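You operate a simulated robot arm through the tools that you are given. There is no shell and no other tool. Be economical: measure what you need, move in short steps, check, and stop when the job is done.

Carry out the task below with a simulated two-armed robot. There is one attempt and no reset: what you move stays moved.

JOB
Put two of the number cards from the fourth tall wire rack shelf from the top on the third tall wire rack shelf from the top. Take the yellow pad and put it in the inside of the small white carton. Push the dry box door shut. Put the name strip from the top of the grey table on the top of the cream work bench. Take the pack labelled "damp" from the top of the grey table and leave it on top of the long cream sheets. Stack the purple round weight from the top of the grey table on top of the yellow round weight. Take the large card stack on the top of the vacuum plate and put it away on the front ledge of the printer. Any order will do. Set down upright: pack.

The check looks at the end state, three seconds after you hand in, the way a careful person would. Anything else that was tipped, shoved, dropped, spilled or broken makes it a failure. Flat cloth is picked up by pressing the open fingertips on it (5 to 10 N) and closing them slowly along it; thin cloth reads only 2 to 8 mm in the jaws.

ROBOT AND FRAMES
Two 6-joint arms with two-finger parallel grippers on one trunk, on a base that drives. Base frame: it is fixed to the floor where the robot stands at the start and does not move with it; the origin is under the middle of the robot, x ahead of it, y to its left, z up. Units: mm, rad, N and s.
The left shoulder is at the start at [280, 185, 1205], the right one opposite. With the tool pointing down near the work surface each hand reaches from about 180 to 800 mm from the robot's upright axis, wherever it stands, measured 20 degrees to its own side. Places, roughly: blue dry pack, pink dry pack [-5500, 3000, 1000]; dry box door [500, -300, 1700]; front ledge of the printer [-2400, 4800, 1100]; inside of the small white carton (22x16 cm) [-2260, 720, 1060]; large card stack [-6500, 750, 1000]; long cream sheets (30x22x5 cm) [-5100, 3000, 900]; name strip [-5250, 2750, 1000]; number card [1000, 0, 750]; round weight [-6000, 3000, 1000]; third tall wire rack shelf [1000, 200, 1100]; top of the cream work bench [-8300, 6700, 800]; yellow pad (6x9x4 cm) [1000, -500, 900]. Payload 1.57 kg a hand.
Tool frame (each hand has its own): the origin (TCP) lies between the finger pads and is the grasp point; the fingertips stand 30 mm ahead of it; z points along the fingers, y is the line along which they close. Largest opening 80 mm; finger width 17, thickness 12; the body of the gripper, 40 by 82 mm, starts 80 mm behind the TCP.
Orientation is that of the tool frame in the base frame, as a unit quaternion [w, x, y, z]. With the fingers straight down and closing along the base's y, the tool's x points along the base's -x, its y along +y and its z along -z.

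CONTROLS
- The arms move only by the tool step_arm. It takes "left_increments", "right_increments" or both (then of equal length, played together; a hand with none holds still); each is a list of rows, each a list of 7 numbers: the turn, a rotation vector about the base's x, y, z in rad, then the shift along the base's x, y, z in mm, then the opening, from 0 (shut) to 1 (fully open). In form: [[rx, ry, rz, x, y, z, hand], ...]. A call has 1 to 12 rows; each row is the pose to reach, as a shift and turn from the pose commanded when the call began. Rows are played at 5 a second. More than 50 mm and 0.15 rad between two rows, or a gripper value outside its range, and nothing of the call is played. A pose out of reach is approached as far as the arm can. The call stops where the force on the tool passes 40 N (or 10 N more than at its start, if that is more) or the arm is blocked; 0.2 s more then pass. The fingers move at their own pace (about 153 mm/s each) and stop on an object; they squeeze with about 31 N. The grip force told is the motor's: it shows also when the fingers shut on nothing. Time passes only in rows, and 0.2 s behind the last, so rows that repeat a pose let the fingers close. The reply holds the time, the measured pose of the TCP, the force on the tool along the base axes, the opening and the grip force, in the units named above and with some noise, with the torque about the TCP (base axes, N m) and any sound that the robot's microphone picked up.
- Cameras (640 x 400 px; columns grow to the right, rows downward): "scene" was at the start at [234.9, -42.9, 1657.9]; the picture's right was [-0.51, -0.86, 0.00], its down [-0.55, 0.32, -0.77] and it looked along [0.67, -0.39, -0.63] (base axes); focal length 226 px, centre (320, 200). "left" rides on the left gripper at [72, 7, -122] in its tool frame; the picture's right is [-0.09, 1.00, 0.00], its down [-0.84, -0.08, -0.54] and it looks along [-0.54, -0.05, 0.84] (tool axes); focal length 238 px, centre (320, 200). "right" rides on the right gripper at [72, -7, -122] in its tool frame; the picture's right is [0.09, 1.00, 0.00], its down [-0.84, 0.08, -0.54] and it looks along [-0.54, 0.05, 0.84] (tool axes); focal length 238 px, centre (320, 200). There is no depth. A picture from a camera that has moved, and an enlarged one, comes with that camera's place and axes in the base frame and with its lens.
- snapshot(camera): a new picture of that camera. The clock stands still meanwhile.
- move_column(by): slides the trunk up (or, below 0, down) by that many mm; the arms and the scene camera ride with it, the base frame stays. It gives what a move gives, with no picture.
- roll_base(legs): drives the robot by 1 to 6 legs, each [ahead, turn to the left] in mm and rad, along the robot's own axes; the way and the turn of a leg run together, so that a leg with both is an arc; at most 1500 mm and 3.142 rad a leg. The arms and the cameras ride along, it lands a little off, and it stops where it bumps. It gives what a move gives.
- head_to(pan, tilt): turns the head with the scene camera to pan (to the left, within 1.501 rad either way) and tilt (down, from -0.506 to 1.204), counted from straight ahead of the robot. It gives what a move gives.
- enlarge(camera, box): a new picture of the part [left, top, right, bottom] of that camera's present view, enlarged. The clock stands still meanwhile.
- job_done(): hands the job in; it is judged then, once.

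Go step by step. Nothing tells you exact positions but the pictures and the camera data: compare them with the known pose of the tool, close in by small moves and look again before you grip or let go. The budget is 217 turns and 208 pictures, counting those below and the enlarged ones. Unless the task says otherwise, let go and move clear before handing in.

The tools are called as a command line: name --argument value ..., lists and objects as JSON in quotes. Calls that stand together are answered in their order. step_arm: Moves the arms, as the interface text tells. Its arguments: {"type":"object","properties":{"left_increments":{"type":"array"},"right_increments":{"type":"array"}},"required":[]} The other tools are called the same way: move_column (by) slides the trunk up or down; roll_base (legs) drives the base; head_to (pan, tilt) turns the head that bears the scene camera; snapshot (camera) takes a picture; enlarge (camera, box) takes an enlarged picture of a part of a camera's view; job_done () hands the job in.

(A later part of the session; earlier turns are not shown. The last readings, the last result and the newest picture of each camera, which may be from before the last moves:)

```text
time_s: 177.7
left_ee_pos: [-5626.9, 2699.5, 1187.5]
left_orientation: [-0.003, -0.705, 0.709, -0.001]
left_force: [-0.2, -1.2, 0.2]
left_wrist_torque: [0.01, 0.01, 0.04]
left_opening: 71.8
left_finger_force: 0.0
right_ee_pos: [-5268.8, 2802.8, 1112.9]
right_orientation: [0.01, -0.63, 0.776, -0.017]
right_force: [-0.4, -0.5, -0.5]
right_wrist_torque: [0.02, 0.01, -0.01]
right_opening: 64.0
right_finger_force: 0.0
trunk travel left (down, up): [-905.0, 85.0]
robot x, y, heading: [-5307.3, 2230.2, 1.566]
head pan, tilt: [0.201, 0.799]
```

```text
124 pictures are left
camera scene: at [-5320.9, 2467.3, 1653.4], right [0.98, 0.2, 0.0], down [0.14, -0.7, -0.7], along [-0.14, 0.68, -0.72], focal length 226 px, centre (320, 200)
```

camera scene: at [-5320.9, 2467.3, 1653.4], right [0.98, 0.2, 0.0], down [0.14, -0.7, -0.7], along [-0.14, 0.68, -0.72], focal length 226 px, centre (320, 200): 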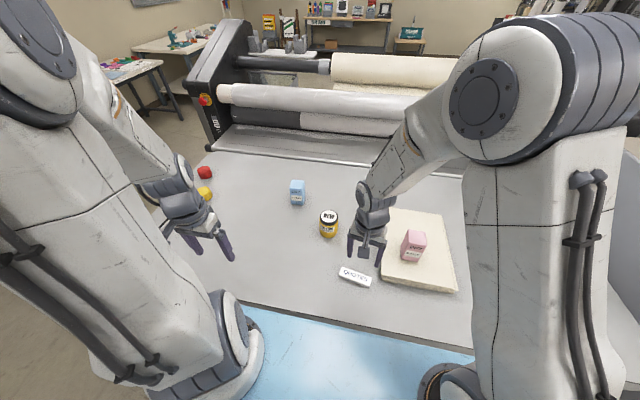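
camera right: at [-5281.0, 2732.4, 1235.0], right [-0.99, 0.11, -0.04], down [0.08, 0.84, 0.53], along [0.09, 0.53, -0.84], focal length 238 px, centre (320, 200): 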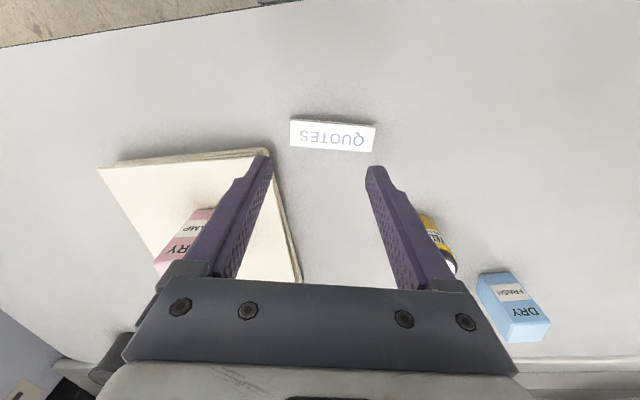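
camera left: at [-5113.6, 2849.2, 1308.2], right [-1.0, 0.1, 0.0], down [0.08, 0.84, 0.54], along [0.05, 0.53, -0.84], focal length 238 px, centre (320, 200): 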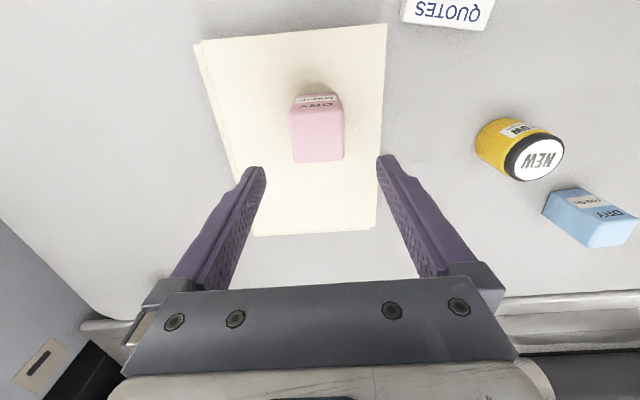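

The hand closes along the strip's length, so I need to turn it a quarter turn to grip across. I'll rotate about vertical at this height.

step_arm --right_increments '[[0, 0, 0.14, 0, 2, 0, 0.8], [0, 0, 0.28, 0, 4, 0, 0.8], [0, 0, 0.42, 0, 6, 0, 0.8], [0, 0, 0.56, 0, 8, 0, 0.8], [0, 0, 0.7, 0, 10, 0, 0.8], [0, 0, 0.84, 0, 12, 0, 0.8], [0, 0, 0.98, 0, 14, 0, 0.8], [0, 0, 1.12, 0, 16, 0, 0.8], [0, 0, 1.26, 0, 18, 0, 0.8], [0, 0, 1.4, 0, 20, 0, 0.8], [0, 0, 1.54, -4, 22, 0, 0.8]]'

snapshot --camera "right"

snapshot --camera "scene"

```text
time_s: 180.1
left_ee_pos: [-5627.7, 2699.5, 1188.1]
left_orientation: [-0.004, -0.705, 0.709, -0.002]
left_force: [-0.6, 0.5, 0.8]
left_wrist_torque: [0.0, 0.0, 0.0]
left_opening: 72.1
left_finger_force: 0.0
right_ee_pos: [-5275.5, 2821.9, 1114.4]
right_orientation: [-0.018, 0.993, -0.116, 0.005]
right_force: [-0.1, 0.8, 0.5]
right_wrist_torque: [0.02, 0.01, 0.03]
right_opening: 64.1
right_finger_force: 0.1
trunk travel left (down, up): [-905.0, 85.0]
robot x, y, heading: [-5304.3, 2227.5, 1.568]
head pan, tilt: [0.201, 0.799]
```

```text
123 pictures are left
camera right: at [-5206.4, 2808.1, 1235.0], right [-0.14, -0.99, -0.04], down [-0.84, 0.1, 0.53], along [-0.52, 0.11, -0.84], focal length 238 px, centre (320, 200)
```

right: 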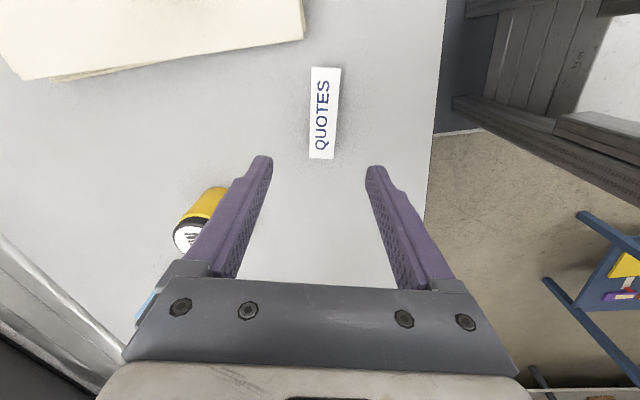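

```text
122 pictures are left
camera scene: at [-5320.9, 2467.4, 1653.4], right [0.98, 0.2, 0.0], down [0.14, -0.7, -0.7], along [-0.14, 0.68, -0.72], focal length 226 px, centre (320, 200)
```

scene: 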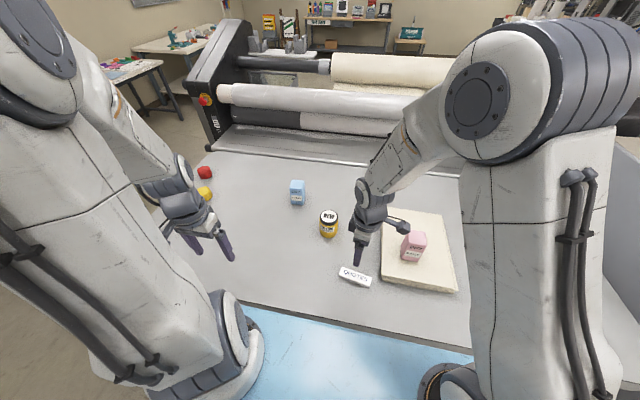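

Aligned across the strip. Descend to just above the table.

step_arm --right_increments '[[0, 0, 0, 3, 2, -45, 0.8], [0, 0, 0, 3, 3, -90, 0.8], [0, 0, 0, 3, 3, -130, 0.8], [0, 0, 0, 3, 3, -158, 0.8], [0, 0, 0, 3, 3, -166, 0.8], [0, 0, 0, 3, 3, -172, 0.8], [0, 0, 0, 3, 3, -172, 0.8]]'

snapshot --camera "right"

enlarge --camera "scene" --box '[310, 210, 430, 300]'

```text
time_s: 181.3
left_ee_pos: [-5627.5, 2699.0, 1188.3]
left_orientation: [-0.003, -0.705, 0.709, -0.002]
left_force: [0.2, -0.3, -0.1]
left_wrist_torque: [0.0, -0.01, 0.01]
left_opening: 71.9
left_finger_force: 0.1
right_ee_pos: [-5273.2, 2825.4, 952.5]
right_orientation: [-0.022, 0.993, -0.117, 0.005]
right_force: [0.3, -4.2, 31.8]
right_wrist_torque: [-1.44, 0.29, 0.12]
right_opening: 67.1
right_finger_force: 0.9
trunk travel left (down, up): [-905.0, 85.0]
robot x, y, heading: [-5303.3, 2225.4, 1.564]
head pan, tilt: [0.201, 0.799]
stopped in row 6 (right hand): the force on the tool passed its limit at 51 N (the readings are from after the stop); the commanded pose is now the measured one
```

```text
121 pictures are left
camera right: at [-5203.4, 2810.7, 1073.6], right [-0.14, -0.99, -0.04], down [-0.84, 0.1, 0.53], along [-0.52, 0.11, -0.84], focal length 238 px, centre (320, 200)
```

right: 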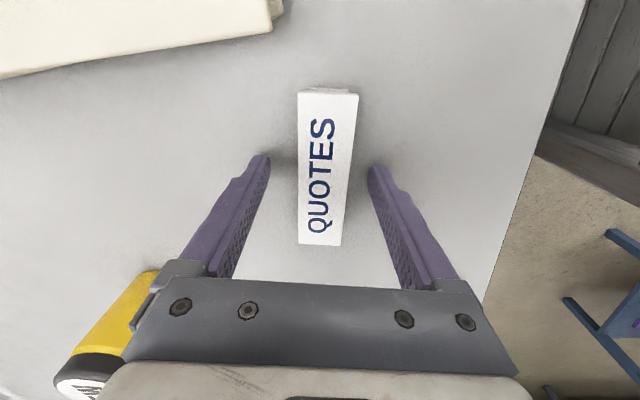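

```text
4.44 times, centred on (370, 255) of scene
camera zoom: at [-5320.9, 2466.3, 1654.2], right [0.98, 0.2, 0.0], down [0.14, -0.7, -0.7], along [-0.14, 0.68, -0.72], focal length 1006 px, centre (98, -44)
```

zoom: 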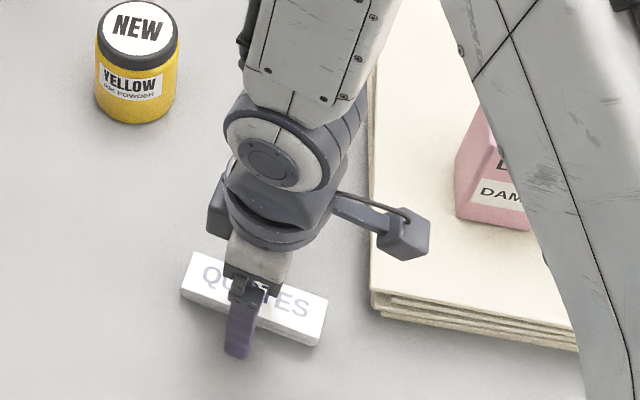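

The fingertips touched the table, so its top is at z≈920. I'll lift 4 mm and close on the strip.

step_arm --right_increments '[[0, 0, 0, 0, 0, 4, 0.8], [0, 0, 0, 0, 0, 4, 0.55], [0, 0, 0, 0, 0, 4, 0.4], [0, 0, 0, 0, 0, 4, 0.2], [0, 0, 0, 0, 0, 4, 0.2], [0, 0, 0, 0, 0, 4, 0.2], [0, 0, 0, 0, 0, 30, 0.2], [0, 0, 0, 0, 0, 70, 0.2], [0, 0, 0, 0, 0, 110, 0.2], [0, 0, 0, 0, 0, 150, 0.2]]'

snapshot --camera "right"

enlarge --camera "scene" --box '[280, 170, 460, 300]'

```text
time_s: 183.5
left_ee_pos: [-5628.1, 2699.7, 1186.7]
left_orientation: [-0.003, -0.706, 0.709, -0.001]
left_force: [-0.5, -0.7, 0.0]
left_wrist_torque: [0.02, -0.01, 0.01]
left_opening: 72.2
left_finger_force: 0.1
right_ee_pos: [-5275.2, 2826.6, 1101.2]
right_orientation: [-0.021, 0.993, -0.117, 0.004]
right_force: [0.2, -0.3, -0.7]
right_wrist_torque: [0.0, 0.0, -0.01]
right_opening: 30.9
right_finger_force: 31.3
trunk travel left (down, up): [-905.0, 85.0]
robot x, y, heading: [-5306.9, 2230.6, 1.566]
head pan, tilt: [0.201, 0.799]
```

```text
119 pictures are left
camera right: at [-5205.0, 2811.5, 1222.3], right [-0.14, -0.99, -0.04], down [-0.84, 0.1, 0.54], along [-0.53, 0.11, -0.84], focal length 238 px, centre (320, 200)
```

right: 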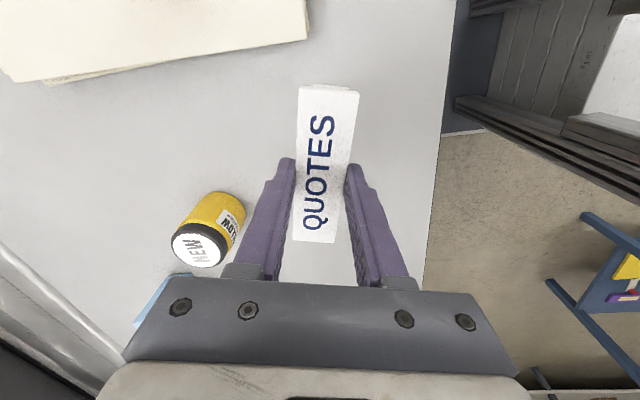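

```text
3.08 times, centred on (370, 235) of scene
camera zoom: at [-5320.9, 2467.5, 1653.3], right [0.98, 0.2, 0.0], down [0.14, -0.7, -0.7], along [-0.14, 0.68, -0.72], focal length 697 px, centre (166, 92)
```

zoom: 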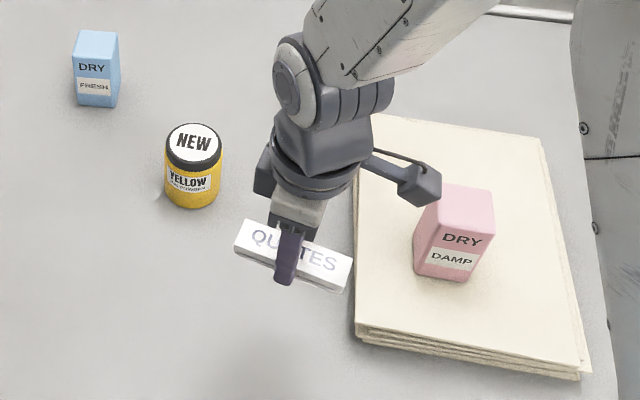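

The strip is held at 31 mm. I'll tuck the right arm, back off and shift left to stand in front of the weights.

step_arm --right_increments '[[0, 0, 0, 0, -20, 45, 0.2], [0, 0, 0, 20, -50, 85, 0.2], [0, 0, 0, 65, -70, 90, 0.2], [0, 0, 0, 110, -90, 90, 0.2], [0, 0, 0, 155, -105, 90, 0.2], [0, 0, 0, 200, -120, 90, 0.2], [0, 0, 0, 245, -130, 90, 0.2], [0, 0, 0, 280, -140, 90, 0.2]]'

roll_base --legs '[[-300, 0], [0, 1.2], [470, 0], [0, -1.2], [150, 0]]'

head_to --pan 0.35 --tilt 0.8

snapshot --camera "scene"

snapshot --camera "left"

```text
refused: row 2 steps farther than a row can; nothing moved
```

```text
time_s: 194.9
left_ee_pos: [-6048.4, 2743.8, 1187.2]
left_orientation: [-0.004, -0.698, 0.716, -0.002]
left_force: [0.2, -0.6, -0.6]
left_wrist_torque: [0.05, -0.03, -0.01]
left_opening: 72.0
left_finger_force: 0.1
right_ee_pos: [-5693.4, 2862.1, 1099.2]
right_orientation: [-0.02, 0.992, -0.128, 0.004]
right_force: [-0.2, -0.6, -1.1]
right_wrist_torque: [0.03, -0.01, 0.05]
right_opening: 31.1
right_finger_force: 31.2
trunk travel left (down, up): [-905.0, 85.0]
robot x, y, heading: [-5737.2, 2267.1, 1.544]
head pan, tilt: [0.201, 0.799]
```

```text
time_s: 195.6
left_ee_pos: [-6048.9, 2743.7, 1188.2]
left_orientation: [-0.003, -0.698, 0.716, -0.002]
left_force: [0.5, -0.6, 0.2]
left_wrist_torque: [0.03, 0.02, 0.02]
left_opening: 72.2
left_finger_force: 0.0
right_ee_pos: [-5692.9, 2861.3, 1099.6]
right_orientation: [-0.02, 0.992, -0.128, 0.004]
right_force: [0.5, -0.7, -0.6]
right_wrist_torque: [-0.01, -0.04, 0.0]
right_opening: 30.9
right_finger_force: 30.8
trunk travel left (down, up): [-905.0, 85.0]
robot x, y, heading: [-5738.5, 2264.6, 1.549]
head pan, tilt: [0.351, 0.799]
```

```text
117 pictures are left
camera scene: at [-5758.8, 2501.3, 1653.4], right [0.95, 0.32, 0.0], down [0.23, -0.68, -0.7], along [-0.22, 0.66, -0.72], focal length 226 px, centre (320, 200)
```

scene: 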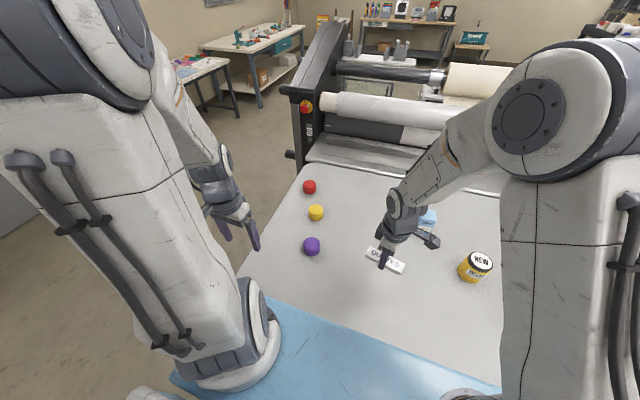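

```text
116 pictures are left
camera left: at [-6055.5, 2673.3, 1309.1], right [-0.99, 0.12, 0.0], down [0.1, 0.84, 0.54], along [0.06, 0.53, -0.84], focal length 238 px, centre (320, 200)
```

left: 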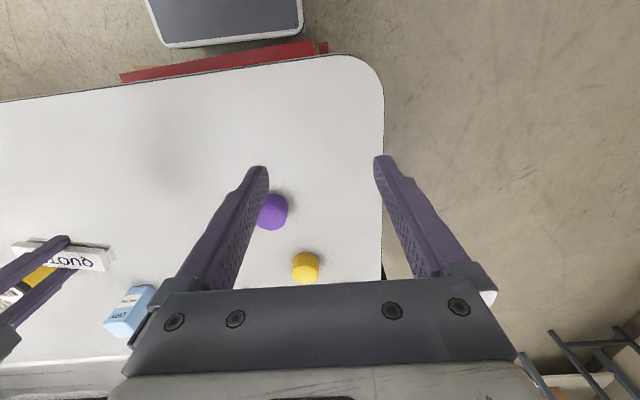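

The base moved though the arm tuck was refused; nothing was in its way. The weights are at about purple [-5932,2920] and yellow [-5971,3076]; I'll bring the left hand over purple with a slight forward tilt.

step_arm --left_increments '[[0.07, 0, 0, 20, 26, -20, 1], [0.14, 0, 0, 40, 52, -40, 1], [0.21, 0, 0, 60, 78, -60, 1], [0.28, 0, 0, 80, 104, -80, 1], [0.34, 0, 0, 100, 130, -100, 1], [0.4, 0, 0, 116, 156, -120, 1], [0.4, 0, 0, 116, 162, -138, 1]]'

snapshot --camera "left"

enlarge --camera "scene" --box '[240, 160, 400, 280]'

```text
time_s: 197.2
left_ee_pos: [-5947.1, 2917.8, 1062.0]
left_orientation: [0.143, -0.683, 0.705, 0.126]
left_force: [0.2, 0.5, -0.5]
left_wrist_torque: [-0.02, -0.03, -0.01]
left_opening: 80.1
left_finger_force: 0.1
left hand out of reach, approached as far as the arm can: row 2, 3, 4, 5, 6, 7
right_ee_pos: [-5693.4, 2862.5, 1101.2]
right_orientation: [-0.02, 0.991, -0.129, 0.004]
right_force: [0.6, -0.1, -1.1]
right_wrist_torque: [-0.04, 0.01, 0.01]
right_opening: 30.8
right_finger_force: 31.1
trunk travel left (down, up): [-905.0, 85.0]
robot x, y, heading: [-5740.4, 2263.2, 1.548]
head pan, tilt: [0.351, 0.799]
```

```text
115 pictures are left
camera left: at [-5957.6, 2806.9, 1146.4], right [-0.99, 0.12, 0.02], down [0.08, 0.57, 0.82], along [0.09, 0.81, -0.58], focal length 238 px, centre (320, 200)
```

left: 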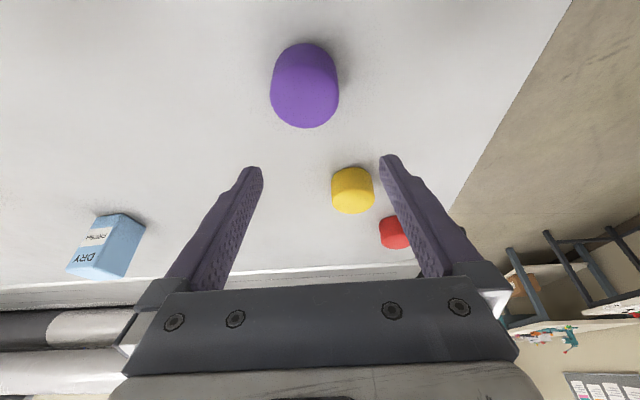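

```text
3.33 times, centred on (320, 220) of scene
camera zoom: at [-5759.0, 2501.7, 1653.3], right [0.95, 0.32, 0.0], down [0.23, -0.68, -0.7], along [-0.22, 0.66, -0.72], focal length 755 px, centre (320, 133)
```

zoom: 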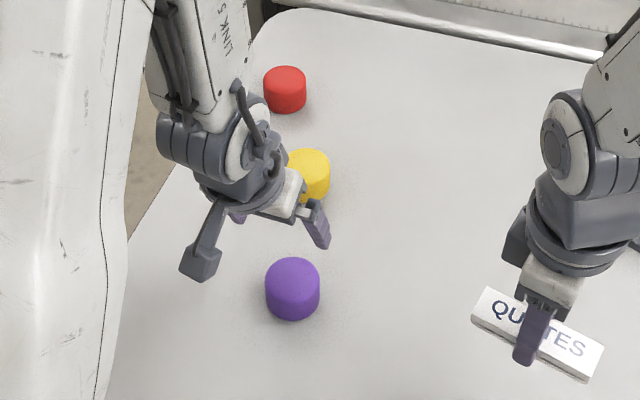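

The left arm is folded near its minimum here, so I'll back the base 80 mm and re-approach.

roll_base --legs '[[-80, 0]]'

step_arm --left_increments '[[0, 0, 0, 7, 30, 0, 1], [0, 0, 0, 14, 58, -8, 1], [0, 0, 0, 14, 58, -8, 1]]'

snapshot --camera "left"

```text
time_s: 198.2
left_ee_pos: [-5948.0, 2835.4, 1060.5]
left_orientation: [0.143, -0.686, 0.702, 0.126]
left_force: [0.2, 1.1, 0.1]
left_wrist_torque: [-0.01, -0.01, 0.01]
left_opening: 79.8
left_finger_force: 0.0
right_ee_pos: [-5694.0, 2780.2, 1100.2]
right_orientation: [-0.02, 0.991, -0.129, 0.005]
right_force: [0.7, 1.1, 0.2]
right_wrist_torque: [-0.01, -0.01, -0.03]
right_opening: 31.0
right_finger_force: 31.1
trunk travel left (down, up): [-905.0, 85.0]
robot x, y, heading: [-5740.8, 2179.7, 1.547]
head pan, tilt: [0.351, 0.799]
```

```text
time_s: 199.1
left_ee_pos: [-5933.5, 2894.7, 1054.0]
left_orientation: [0.143, -0.685, 0.703, 0.126]
left_force: [-0.2, 0.8, -0.2]
left_wrist_torque: [0.0, 0.01, 0.03]
left_opening: 80.0
left_finger_force: 0.0
right_ee_pos: [-5695.0, 2780.1, 1100.7]
right_orientation: [-0.021, 0.991, -0.13, 0.004]
right_force: [-0.1, -1.2, -0.5]
right_wrist_torque: [-0.04, -0.03, 0.03]
right_opening: 31.0
right_finger_force: 30.7
trunk travel left (down, up): [-905.0, 85.0]
robot x, y, heading: [-5737.5, 2184.6, 1.552]
head pan, tilt: [0.351, 0.799]
```

```text
113 pictures are left
camera left: at [-5944.4, 2782.2, 1139.5], right [-0.99, 0.11, 0.02], down [0.08, 0.57, 0.82], along [0.08, 0.81, -0.58], focal length 238 px, centre (320, 200)
```

left: 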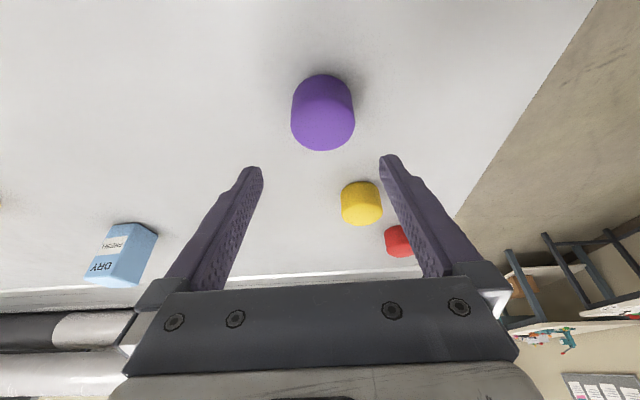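

Purple's centre is ≈[-5934,2924], top z≈951. Descend around it, grip and lift.

step_arm --left_increments '[[0, 0, 0, 0, 8, -35, 1], [0, 0, 0, 0, 16, -70, 1], [0, 0, 0, 0, 22, -97, 1], [0, 0, 0, 0, 22, -97, 1], [0, 0, 0, 0, 22, -97, 0.7], [0, 0, 0, 0, 22, -97, 0.5], [0, 0, 0, 0, 22, -97, 0.5]]'

snapshot --camera "left"

```text
time_s: 200.7
left_ee_pos: [-5952.8, 2911.9, 957.6]
left_orientation: [0.145, -0.682, 0.706, 0.126]
left_force: [8.2, 1.1, 7.7]
left_wrist_torque: [0.02, -0.31, 0.06]
left_opening: 58.4
left_finger_force: 30.3
left hand out of reach, approached as far as the arm can: row 3, 4, 5, 6, 7
right_ee_pos: [-5693.3, 2779.6, 1099.7]
right_orientation: [-0.02, 0.991, -0.129, 0.005]
right_force: [0.5, -0.3, -0.4]
right_wrist_torque: [0.04, 0.01, -0.01]
right_opening: 30.8
right_finger_force: 31.7
trunk travel left (down, up): [-905.0, 85.0]
robot x, y, heading: [-5738.6, 2180.5, 1.549]
head pan, tilt: [0.351, 0.799]
```

```text
112 pictures are left
camera left: at [-5965.7, 2800.5, 1043.3], right [-0.99, 0.12, 0.02], down [0.08, 0.57, 0.82], along [0.09, 0.81, -0.57], focal length 238 px, centre (320, 200)
```

left: 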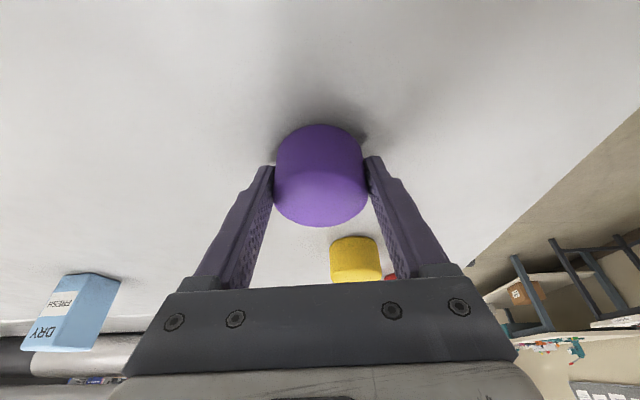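

Gripped at 58 mm. Lift and re-measure the yellow weight from there.

step_arm --left_increments '[[0, 0, 0, 0, 0, 25, 0.5], [0, 0, 0, 0, 0, 60, 0.5], [0, 0, 0, 10, 15, 95, 0.5], [0, 0, 0, 10, 45, 110, 0.5], [0, 0, 0, 10, 45, 110, 0.5]]'

snapshot --camera "left"

enlarge --camera "scene" --box '[240, 130, 400, 250]'

```text
time_s: 201.8
left_ee_pos: [-5944.4, 2954.3, 1066.0]
left_orientation: [0.145, -0.693, 0.695, 0.124]
left_force: [-0.4, -0.4, -3.4]
left_wrist_torque: [0.03, 0.01, -0.01]
left_opening: 58.8
left_finger_force: 31.4
left hand out of reach, approached as far as the arm can: row 4
right_ee_pos: [-5694.7, 2778.6, 1101.7]
right_orientation: [-0.02, 0.991, -0.129, 0.003]
right_force: [0.5, 0.4, -0.8]
right_wrist_torque: [-0.01, 0.0, 0.0]
right_opening: 30.8
right_finger_force: 31.2
trunk travel left (down, up): [-905.0, 85.0]
robot x, y, heading: [-5740.2, 2182.9, 1.549]
head pan, tilt: [0.351, 0.799]
```

```text
111 pictures are left
camera left: at [-5953.3, 2842.1, 1151.0], right [-1.0, 0.09, 0.01], down [0.06, 0.57, 0.82], along [0.07, 0.81, -0.57], focal length 238 px, centre (320, 200)
```

left: 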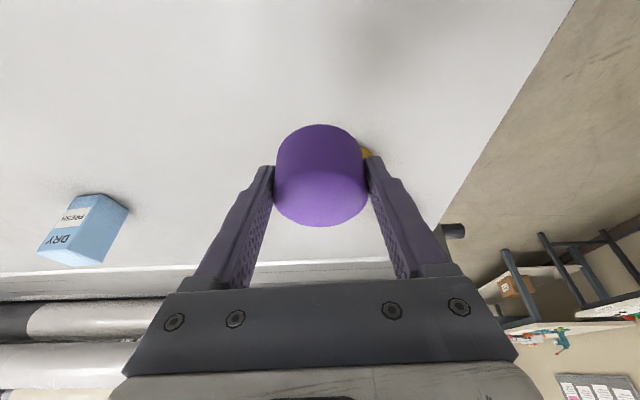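

```text
3.33 times, centred on (320, 190) of scene
camera zoom: at [-5760.9, 2418.9, 1653.3], right [0.95, 0.32, 0.0], down [0.23, -0.68, -0.7], along [-0.22, 0.66, -0.72], focal length 755 px, centre (320, 233)
```

zoom: 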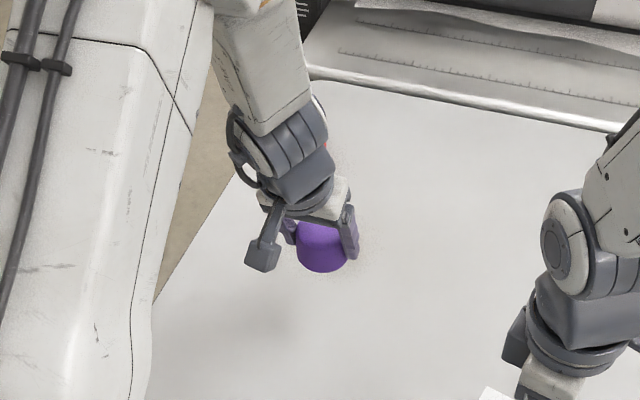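

Yellow's centre comes out consistently at ≈[-5980,3084], top z≈956, and the held weight's bottom is 38 mm below the TCP. Hover over it and check.

step_arm --left_increments '[[0, 0, 0, -10, 35, 0, 0.5], [0, 0, 0, -20, 70, 0, 0.5], [0, 0, 0, -30, 105, -10, 0.5], [0, 0, 0, -34, 119, -20, 0.5], [0, 0, 0, -34, 119, -20, 0.5]]'

snapshot --camera "left"

head_to --pan 0.2 --tilt 0.7

enlarge --camera "scene" --box '[180, 100, 360, 235]'

```text
time_s: 203.1
left_ee_pos: [-5980.5, 3072.0, 1045.6]
left_orientation: [0.143, -0.685, 0.703, 0.125]
left_force: [0.2, -0.4, -3.7]
left_wrist_torque: [-0.03, 0.01, 0.02]
left_opening: 58.4
left_finger_force: 31.1
right_ee_pos: [-5695.0, 2779.7, 1101.0]
right_orientation: [-0.02, 0.991, -0.129, 0.004]
right_force: [0.2, -0.3, -1.0]
right_wrist_torque: [-0.01, 0.01, 0.02]
right_opening: 30.8
right_finger_force: 31.0
trunk travel left (down, up): [-905.0, 85.0]
robot x, y, heading: [-5743.1, 2182.5, 1.544]
head pan, tilt: [0.351, 0.799]
```

```text
109 pictures are left
camera left: at [-5990.9, 2960.3, 1130.7], right [-0.99, 0.11, 0.02], down [0.08, 0.57, 0.82], along [0.08, 0.81, -0.58], focal length 238 px, centre (320, 200)
```

left: 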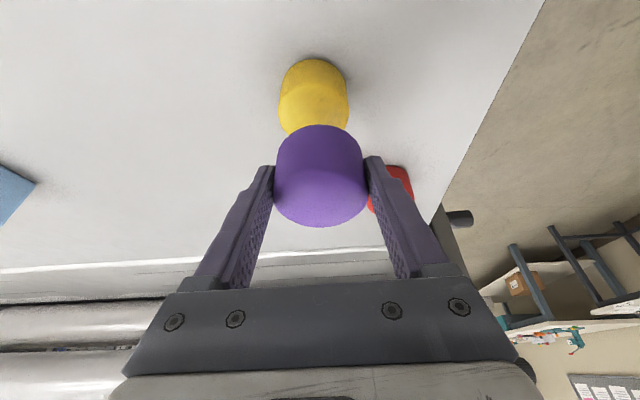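

```text
time_s: 203.8
left_ee_pos: [-5980.0, 3071.2, 1045.3]
left_orientation: [0.143, -0.685, 0.703, 0.125]
left_force: [0.2, 0.3, -4.0]
left_wrist_torque: [-0.03, -0.01, 0.02]
left_opening: 58.4
left_finger_force: 31.7
right_ee_pos: [-5692.4, 2779.3, 1100.2]
right_orientation: [-0.021, 0.991, -0.129, 0.004]
right_force: [0.6, -0.5, 0.0]
right_wrist_torque: [-0.01, -0.01, -0.02]
right_opening: 30.9
right_finger_force: 30.7
trunk travel left (down, up): [-905.0, 85.0]
robot x, y, heading: [-5740.0, 2180.7, 1.546]
head pan, tilt: [0.201, 0.7]
```

```text
2.96 times, centred on (270, 168) of scene
camera zoom: at [-5749.8, 2426.1, 1661.6], right [0.98, 0.18, 0.0], down [0.11, -0.63, -0.76], along [-0.13, 0.75, -0.64], focal length 671 px, centre (468, 296)
```

zoom: 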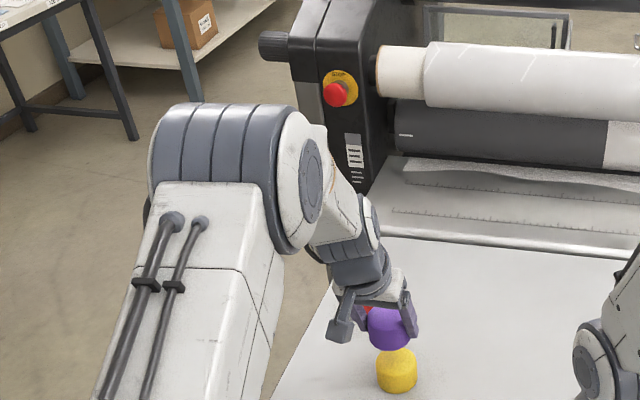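

Alignment agrees within 4 mm. Lower gently onto the yellow weight.

step_arm --left_increments '[[0, 0, 0, 3, -1, -20, 0.5], [0, 0, 0, 3, -1, -36, 0.5], [0, 0, 0, 3, -1, -42, 0.5], [0, 0, 0, 3, -1, -46, 0.5], [0, 0, 0, 3, -1, -49, 0.5], [0, 0, 0, 3, -1, -49, 0.5]]'

snapshot --camera "left"

enlarge --camera "scene" --box '[240, 160, 340, 235]'

```text
time_s: 205.0
left_ee_pos: [-5974.6, 3074.6, 1004.5]
left_orientation: [0.146, -0.684, 0.703, 0.128]
left_force: [1.7, -16.9, 20.7]
left_wrist_torque: [-0.66, 0.23, 0.16]
left_opening: 58.3
left_finger_force: 31.1
right_ee_pos: [-5693.1, 2778.0, 1101.5]
right_orientation: [-0.021, 0.991, -0.129, 0.004]
right_force: [-0.1, -0.7, -0.2]
right_wrist_torque: [0.02, 0.0, -0.02]
right_opening: 30.7
right_finger_force: 30.9
trunk travel left (down, up): [-905.0, 85.0]
robot x, y, heading: [-5740.1, 2179.4, 1.549]
head pan, tilt: [0.201, 0.7]
stopped in row 6 (left hand): the force on the tool passed its limit at 44 N (the readings are from after the stop); the commanded pose is now the measured one
```

```text
107 pictures are left
camera left: at [-5985.9, 2962.8, 1088.8], right [-0.99, 0.12, 0.02], down [0.08, 0.57, 0.82], along [0.09, 0.82, -0.57], focal length 238 px, centre (320, 200)
```

left: 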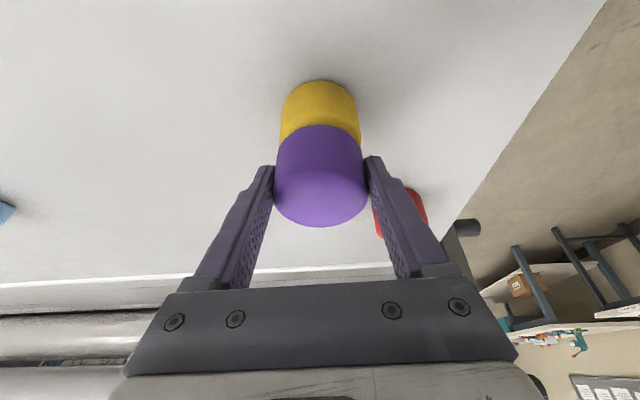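

```text
5.33 times, centred on (290, 198) of scene
camera zoom: at [-5749.3, 2423.0, 1662.2], right [0.98, 0.18, 0.0], down [0.11, -0.63, -0.77], along [-0.13, 0.75, -0.64], focal length 1208 px, centre (480, 213)
```

zoom: 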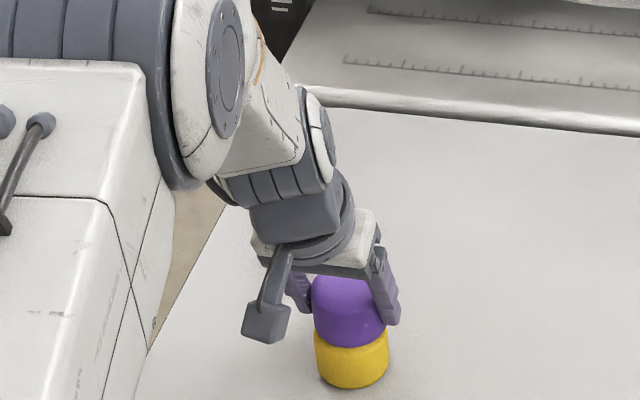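

The stack is concentric within a few mm. Ease up slightly, release, and withdraw along the fingers.

step_arm --left_increments '[[0, 0, 0, 0, 0, 1, 0.5], [0, 0, 0, 0, 0, 1, 0.75], [0, 0, 0, 0, 0, 1, 1], [0, 0, 0, 0, 0, 1, 1], [0, 0, 0, 0, -10, 25, 1], [0, 0, 0, 0, -26, 65, 1], [0, 0, 0, 0, -45, 105, 1], [0, 0, 0, 0, -80, 135, 1], [0, 0, 0, 0, -120, 150, 1]]'

snapshot --camera "left"

enlarge --camera "scene" --box '[240, 160, 340, 235]'

```text
time_s: 207.0
left_ee_pos: [-5974.5, 2954.7, 1150.7]
left_orientation: [0.146, -0.683, 0.704, 0.128]
left_force: [-0.1, 0.0, -0.7]
left_wrist_torque: [0.0, -0.02, 0.01]
left_opening: 80.3
left_finger_force: 0.0
right_ee_pos: [-5694.5, 2779.9, 1101.0]
right_orientation: [-0.021, 0.991, -0.129, 0.004]
right_force: [-0.1, -0.3, -0.3]
right_wrist_torque: [0.0, 0.0, 0.04]
right_opening: 30.8
right_finger_force: 30.8
trunk travel left (down, up): [-905.0, 85.0]
robot x, y, heading: [-5739.8, 2182.5, 1.543]
head pan, tilt: [0.201, 0.7]
```

```text
105 pictures are left
camera left: at [-5986.3, 2842.3, 1235.9], right [-0.99, 0.12, 0.02], down [0.08, 0.57, 0.82], along [0.09, 0.82, -0.57], focal length 238 px, centre (320, 200)
```

left: 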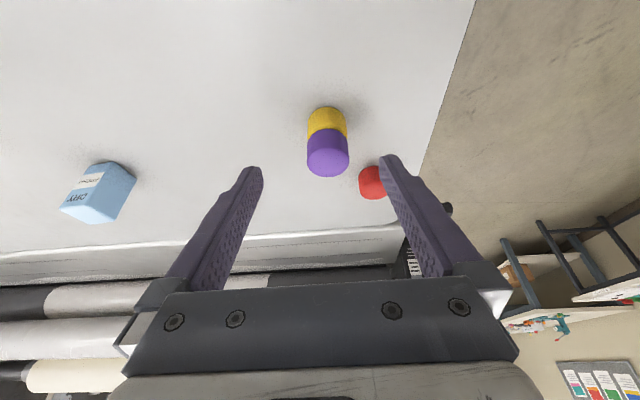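

```text
5.33 times, centred on (290, 198) of scene
camera zoom: at [-5749.6, 2425.7, 1661.6], right [0.98, 0.18, 0.0], down [0.11, -0.63, -0.76], along [-0.13, 0.75, -0.64], focal length 1208 px, centre (480, 213)
```

zoom: 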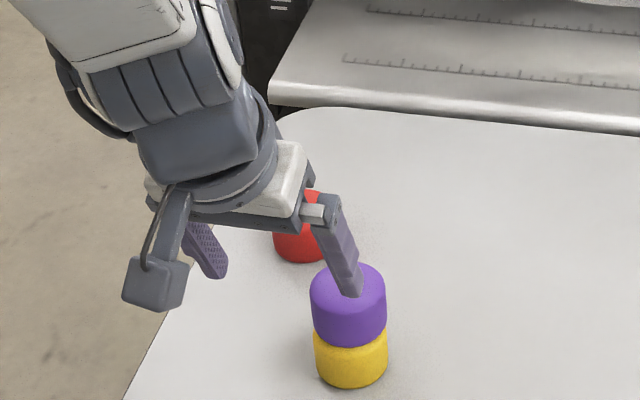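

Stacked neatly. Tuck both arms, back off from the table, and look at the table's overall state and the route to the cream bench.

step_arm --left_increments '[[-0.05, 0, 0, -12, -38, 10, 0.8], [-0.1, 0, 0, -24, -76, 20, 0.8], [-0.15, 0, 0, -36, -114, 30, 0.8], [-0.2, 0, 0, -48, -152, 39, 0.8], [-0.25, 0, 0, -60, -190, 39, 0.8], [-0.3, 0, 0, -72, -228, 39, 0.8], [-0.35, 0, 0, -84, -266, 39, 0.8], [-0.38, 0, 0, -94, -304, 39, 0.8]]' --right_increments '[[0, 0, 0, 10, -17, 30, 0.2], [0, 0, 0, 40, -34, 60, 0.2], [0, 0, 0, 80, -51, 80, 0.2], [0, 0, 0, 120, -68, 90, 0.2], [0, 0, 0, 160, -85, 90, 0.2], [0, 0, 0, 200, -102, 90, 0.2], [0, 0, 0, 240, -119, 90, 0.2], [0, 0, 0, 280, -132, 90, 0.2]]'

roll_base --legs '[[-300, 0]]'

head_to --pan 0.0 --tilt 0.4

snapshot --camera "scene"

head_to --pan 0.9 --tilt 0.3

snapshot --camera "scene"

```text
time_s: 208.8
left_ee_pos: [-6069.9, 2653.0, 1189.2]
left_orientation: [0.013, -0.7, 0.714, -0.007]
left_force: [-0.1, 0.3, 0.3]
left_wrist_torque: [-0.01, -0.01, 0.0]
left_opening: 64.1
left_finger_force: 0.1
right_ee_pos: [-5416.7, 2649.4, 1194.0]
right_orientation: [-0.02, 0.991, -0.129, 0.004]
right_force: [-0.2, 0.3, -0.5]
right_wrist_torque: [-0.03, -0.02, 0.0]
right_opening: 30.7
right_finger_force: 30.4
right hand out of reach, approached as far as the arm can: row 6, 7
trunk travel left (down, up): [-905.0, 85.0]
robot x, y, heading: [-5738.5, 2181.8, 1.547]
head pan, tilt: [0.201, 0.7]
```

```text
time_s: 210.8
left_ee_pos: [-6073.4, 2365.7, 1188.7]
left_orientation: [0.013, -0.698, 0.716, -0.007]
left_force: [0.3, -0.2, 0.5]
left_wrist_torque: [0.0, 0.01, 0.0]
left_opening: 64.0
left_finger_force: 0.0
right_ee_pos: [-5420.8, 2358.2, 1193.7]
right_orientation: [-0.021, 0.991, -0.132, 0.005]
right_force: [0.9, 0.9, -0.8]
right_wrist_torque: [0.02, 0.02, 0.01]
right_opening: 30.7
right_finger_force: 31.0
trunk travel left (down, up): [-905.0, 85.0]
robot x, y, heading: [-5746.6, 1891.3, 1.536]
head pan, tilt: [0.201, 0.7]
```

```text
time_s: 211.6
left_ee_pos: [-6073.5, 2365.5, 1190.1]
left_orientation: [0.013, -0.697, 0.717, -0.007]
left_force: [0.3, 0.1, 0.4]
left_wrist_torque: [0.03, 0.0, 0.0]
left_opening: 64.1
left_finger_force: 0.1
right_ee_pos: [-5420.3, 2357.7, 1193.1]
right_orientation: [-0.021, 0.991, -0.132, 0.004]
right_force: [0.3, 0.4, 0.1]
right_wrist_torque: [-0.01, 0.04, -0.02]
right_opening: 31.0
right_finger_force: 31.1
trunk travel left (down, up): [-905.0, 85.0]
robot x, y, heading: [-5747.8, 1891.2, 1.537]
head pan, tilt: [0.0, 0.4]
```

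```text
103 pictures are left
camera scene: at [-5738.8, 2144.3, 1688.4], right [1.0, -0.03, 0.0], down [-0.01, -0.39, -0.92], along [0.03, 0.92, -0.39], focal length 226 px, centre (320, 200)
```

scene: 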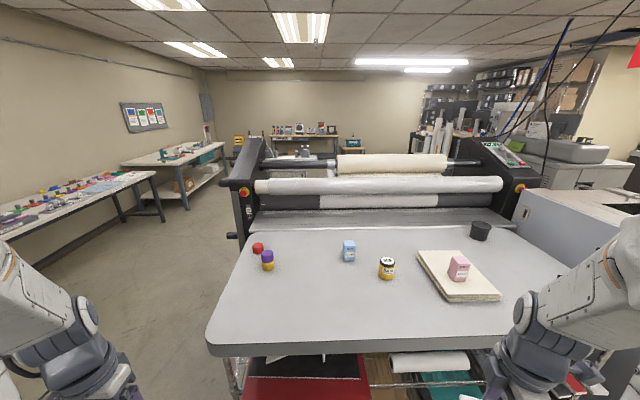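

```text
time_s: 212.8
left_ee_pos: [-6073.5, 2364.9, 1189.8]
left_orientation: [0.012, -0.697, 0.717, -0.007]
left_force: [0.0, 0.0, 0.6]
left_wrist_torque: [0.03, 0.0, 0.0]
left_opening: 64.0
left_finger_force: 0.1
right_ee_pos: [-5421.5, 2359.2, 1192.8]
right_orientation: [-0.02, 0.991, -0.132, 0.005]
right_force: [-0.4, -0.1, -0.6]
right_wrist_torque: [0.0, 0.04, 0.02]
right_opening: 30.7
right_finger_force: 30.9
trunk travel left (down, up): [-905.0, 85.0]
robot x, y, heading: [-5747.0, 1891.2, 1.535]
head pan, tilt: [0.901, 0.3]
```

```text
102 pictures are left
camera scene: at [-5813.0, 2112.1, 1697.7], right [0.65, 0.76, 0.0], down [0.23, -0.19, -0.96], along [-0.73, 0.62, -0.3], focal length 226 px, centre (320, 200)
```

scene: 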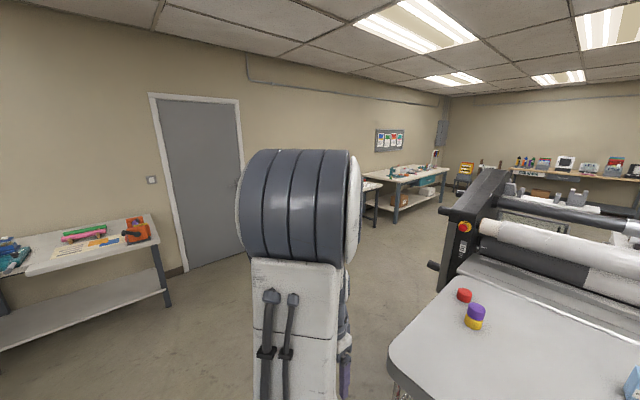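

Everything on the grey table looks right. The cream bench is at the far left along the wall; I'll go west then north along the aisle at x≈−7000.

roll_base --legs '[[0, 1.6], [1270, 0], [0, -1.6], [1500, 0], [1400, 0]]'

head_to --pan 0.5 --tilt 0.4

snapshot --camera "scene"

```text
time_s: 240.7
left_ee_pos: [-6945.4, 5423.9, 1189.9]
left_orientation: [0.013, -0.654, 0.757, -0.008]
left_force: [-0.9, 0.4, -0.4]
left_wrist_torque: [0.02, 0.01, 0.03]
left_opening: 64.0
left_finger_force: 0.1
right_ee_pos: [-6298.4, 5337.5, 1193.8]
right_orientation: [-0.02, 0.981, -0.191, 0.005]
right_force: [0.3, 0.3, -0.7]
right_wrist_torque: [-0.01, -0.02, -0.02]
right_opening: 30.9
right_finger_force: 30.4
trunk travel left (down, up): [-905.0, 85.0]
robot x, y, heading: [-6676.5, 4913.7, 1.422]
head pan, tilt: [0.901, 0.3]
```

```text
time_s: 241.5
left_ee_pos: [-6945.6, 5424.7, 1189.9]
left_orientation: [0.013, -0.654, 0.757, -0.008]
left_force: [-0.1, 0.4, 0.2]
left_wrist_torque: [0.01, 0.03, 0.05]
left_opening: 64.0
left_finger_force: 0.0
right_ee_pos: [-6298.0, 5338.1, 1193.6]
right_orientation: [-0.021, 0.981, -0.191, 0.006]
right_force: [-0.9, 0.3, -0.9]
right_wrist_torque: [0.02, 0.02, -0.01]
right_opening: 30.8
right_finger_force: 31.2
trunk travel left (down, up): [-905.0, 85.0]
robot x, y, heading: [-6680.4, 4916.8, 1.424]
head pan, tilt: [0.499, 0.4]
```

```text
101 pictures are left
camera scene: at [-6684.5, 5159.6, 1688.5], right [0.94, 0.34, 0.0], down [0.13, -0.37, -0.92], along [-0.32, 0.87, -0.39], focal length 226 px, centre (320, 200)
```

scene: 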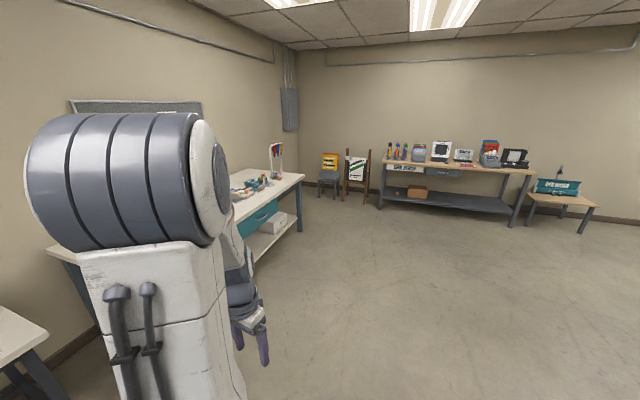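

The bench runs along the west wall, front edge near x≈−7900, y 5700–7700. Drive to stand in front of its middle facing west.

roll_base --legs '[[0, 0.435], [830, 0], [800, 0], [0, 1.25]]'

head_to --pan 0.0 --tilt 0.6

snapshot --camera "scene"

snapshot --camera "right"

```text
time_s: 254.2
left_ee_pos: [-7616.1, 6131.2, 1189.2]
left_orientation: [-0.014, 1.0, -0.01, -0.005]
left_force: [-0.5, 0.1, 0.0]
left_wrist_torque: [-0.04, 0.02, 0.0]
left_opening: 64.1
left_finger_force: 0.0
right_ee_pos: [-7613.4, 6785.4, 1193.5]
right_orientation: [-0.018, 0.792, 0.611, -0.011]
right_force: [-0.7, -0.4, -0.3]
right_wrist_torque: [0.04, -0.03, 0.0]
right_opening: 30.9
right_finger_force: 30.9
trunk travel left (down, up): [-905.0, 85.0]
robot x, y, heading: [-7139.5, 6462.2, 3.121]
head pan, tilt: [0.499, 0.4]
```

```text
time_s: 255.1
left_ee_pos: [-7617.1, 6130.7, 1188.5]
left_orientation: [-0.014, 1.0, -0.01, -0.004]
left_force: [-0.5, -0.8, -0.5]
left_wrist_torque: [0.0, 0.01, 0.02]
left_opening: 64.0
left_finger_force: 0.1
right_ee_pos: [-7612.8, 6784.1, 1193.6]
right_orientation: [-0.017, 0.791, 0.611, -0.012]
right_force: [-0.6, -0.4, -0.4]
right_wrist_torque: [-0.04, -0.02, -0.02]
right_opening: 30.8
right_finger_force: 31.1
trunk travel left (down, up): [-905.0, 85.0]
robot x, y, heading: [-7143.1, 6459.8, 3.117]
head pan, tilt: [0.0, 0.6]
```

```text
100 pictures are left
camera scene: at [-7391.1, 6467.7, 1670.3], right [0.02, 1.0, 0.0], down [0.56, -0.01, -0.83], along [-0.83, 0.02, -0.56], focal length 226 px, centre (320, 200)
```

scene: 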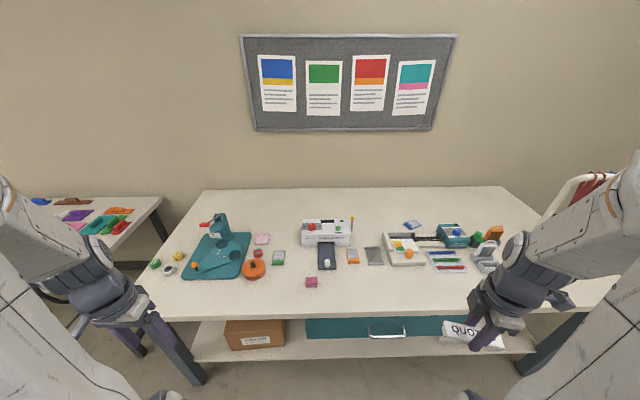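

```text
99 pictures are left
camera right: at [-7596.2, 6854.4, 1315.3], right [0.99, -0.16, -0.04], down [-0.12, -0.84, 0.54], along [-0.12, -0.52, -0.84], focal length 238 px, centre (320, 200)
```

right: 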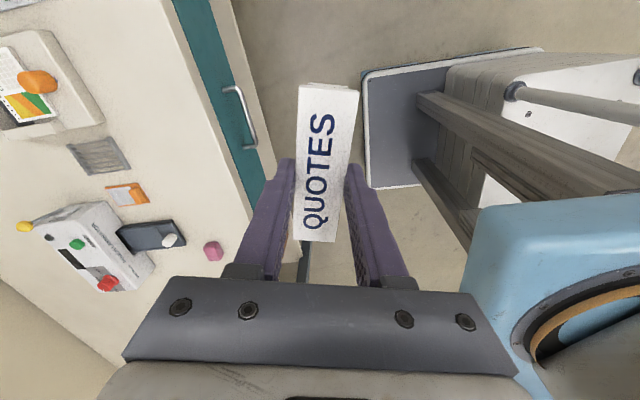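

Bench top is at z≈845, front edge x≈−7849; the front zone around [-7945,6690] is free. Move up, then bring the strip over that spot.

roll_base --legs '[[180, 0]]'

move_column --by -120

step_arm --right_increments '[[0, 0, 0, -30, -20, 0, 0.2], [0, 0, 0, -65, -40, 0, 0.2], [0, 0, 0, -100, -60, -10, 0.2], [0, 0, 0, -130, -80, -30, 0.2], [0, 0, 0, -145, -92, -60, 0.2]]'

snapshot --camera "right"

snapshot --camera "scene"

```text
time_s: 256.6
left_ee_pos: [-7797.4, 6128.3, 1189.2]
left_orientation: [-0.015, 1.0, -0.003, -0.004]
left_force: [0.9, -0.2, -0.3]
left_wrist_torque: [0.01, 0.0, 0.03]
left_opening: 64.0
left_finger_force: 0.0
right_ee_pos: [-7804.5, 6780.8, 1194.1]
right_orientation: [-0.017, 0.787, 0.616, -0.012]
right_force: [0.3, 0.0, -0.4]
right_wrist_torque: [0.0, 0.0, -0.02]
right_opening: 30.9
right_finger_force: 31.1
trunk travel left (down, up): [-905.0, 85.0]
robot x, y, heading: [-7328.6, 6466.7, 3.131]
head pan, tilt: [0.0, 0.6]
```

```text
time_s: 258.1
left_ee_pos: [-7797.5, 6128.6, 1070.8]
left_orientation: [-0.015, 1.0, -0.003, -0.004]
left_force: [0.3, -0.8, -0.1]
left_wrist_torque: [-0.01, 0.0, -0.01]
left_opening: 63.8
left_finger_force: 0.0
right_ee_pos: [-7804.8, 6780.9, 1073.7]
right_orientation: [-0.017, 0.788, 0.616, -0.012]
right_force: [-0.2, -0.6, 0.1]
right_wrist_torque: [0.01, 0.01, -0.01]
right_opening: 30.9
right_finger_force: 31.1
trunk travel left (down, up): [-785.0, 205.0]
robot x, y, heading: [-7329.6, 6466.6, 3.131]
head pan, tilt: [0.0, 0.6]
```

```text
time_s: 259.4
left_ee_pos: [-7797.2, 6128.1, 1070.4]
left_orientation: [-0.013, 1.0, -0.004, -0.004]
left_force: [-0.6, -0.8, 0.4]
left_wrist_torque: [0.02, 0.02, 0.0]
left_opening: 64.0
left_finger_force: 0.1
right_ee_pos: [-7948.9, 6689.8, 1012.6]
right_orientation: [-0.018, 0.788, 0.615, -0.012]
right_force: [0.4, 0.0, -0.6]
right_wrist_torque: [-0.01, 0.02, 0.01]
right_opening: 30.8
right_finger_force: 30.8
trunk travel left (down, up): [-785.0, 205.0]
robot x, y, heading: [-7329.7, 6460.2, 3.133]
head pan, tilt: [0.0, 0.6]
```

```text
98 pictures are left
camera right: at [-7932.6, 6759.8, 1134.2], right [0.99, -0.15, -0.04], down [-0.11, -0.84, 0.54], along [-0.12, -0.52, -0.84], focal length 238 px, centre (320, 200)
```

right: 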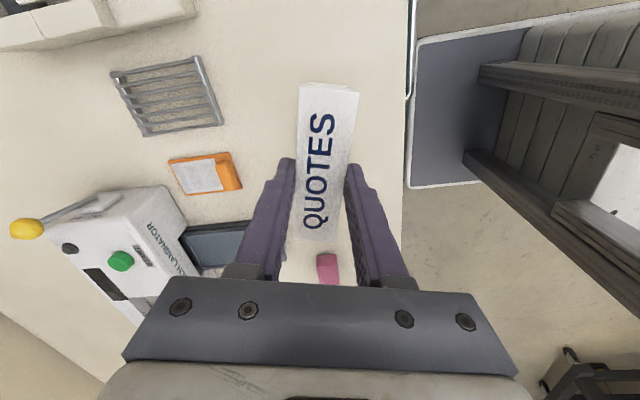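

```text
97 pictures are left
camera scene: at [-7578.2, 6467.3, 1550.3], right [0.01, 1.0, 0.0], down [0.56, 0.0, -0.83], along [-0.83, 0.01, -0.56], focal length 226 px, centre (320, 200)
```

scene: 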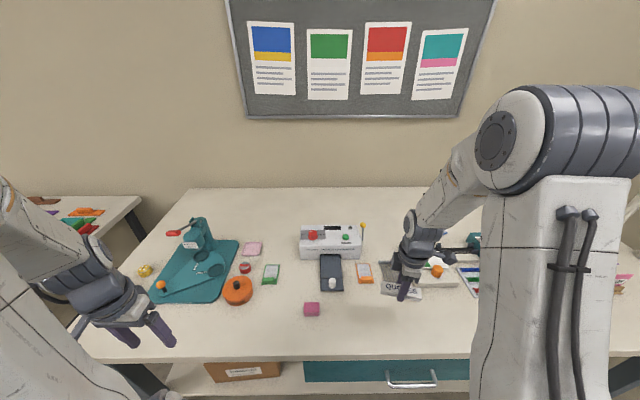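

Free surface beneath. Lower to contact.

step_arm --right_increments '[[0, 0, 0, 0, 0, -45, 0.2], [0, 0, 0, 0, 0, -90, 0.2], [0, 0, 0, 0, 0, -115, 0.2], [0, 0, 0, 0, 0, -122, 0.2], [0, 0, 0, 0, 0, -127, 0.2], [0, 0, 0, 0, 0, -131, 0.2], [0, 0, 0, 0, 0, -135, 0.2], [0, 0, 0, 0, 0, -135, 0.2]]'

enlarge --camera "scene" --box '[340, 230, 480, 330]'

```text
time_s: 261.1
left_ee_pos: [-7798.7, 6128.0, 1068.8]
left_orientation: [-0.013, 1.0, -0.003, -0.004]
left_force: [0.2, 0.6, 0.7]
left_wrist_torque: [0.0, -0.01, 0.0]
left_opening: 64.2
left_finger_force: 0.1
right_ee_pos: [-7947.5, 6690.9, 879.9]
right_orientation: [-0.017, 0.787, 0.617, -0.012]
right_force: [0.7, 0.2, -0.2]
right_wrist_torque: [0.0, -0.01, 0.02]
right_opening: 31.2
right_finger_force: 30.8
trunk travel left (down, up): [-785.0, 205.0]
robot x, y, heading: [-7331.0, 6463.7, 3.129]
head pan, tilt: [0.0, 0.6]
```

```text
4.00 times, centred on (410, 280) of scene
camera zoom: at [-7578.4, 6467.3, 1550.3], right [0.01, 1.0, 0.0], down [0.56, 0.0, -0.82], along [-0.82, 0.01, -0.57], focal length 906 px, centre (-40, -120)
```

zoom: 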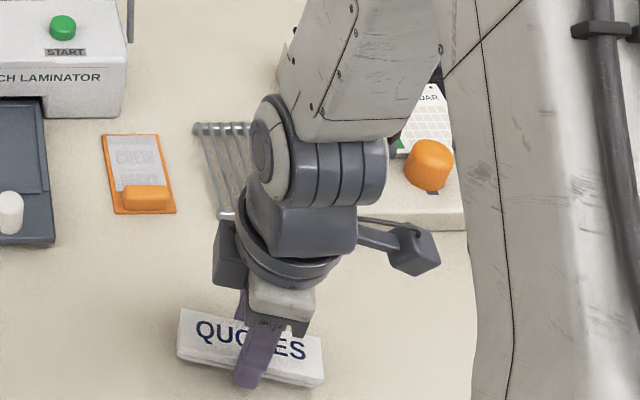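

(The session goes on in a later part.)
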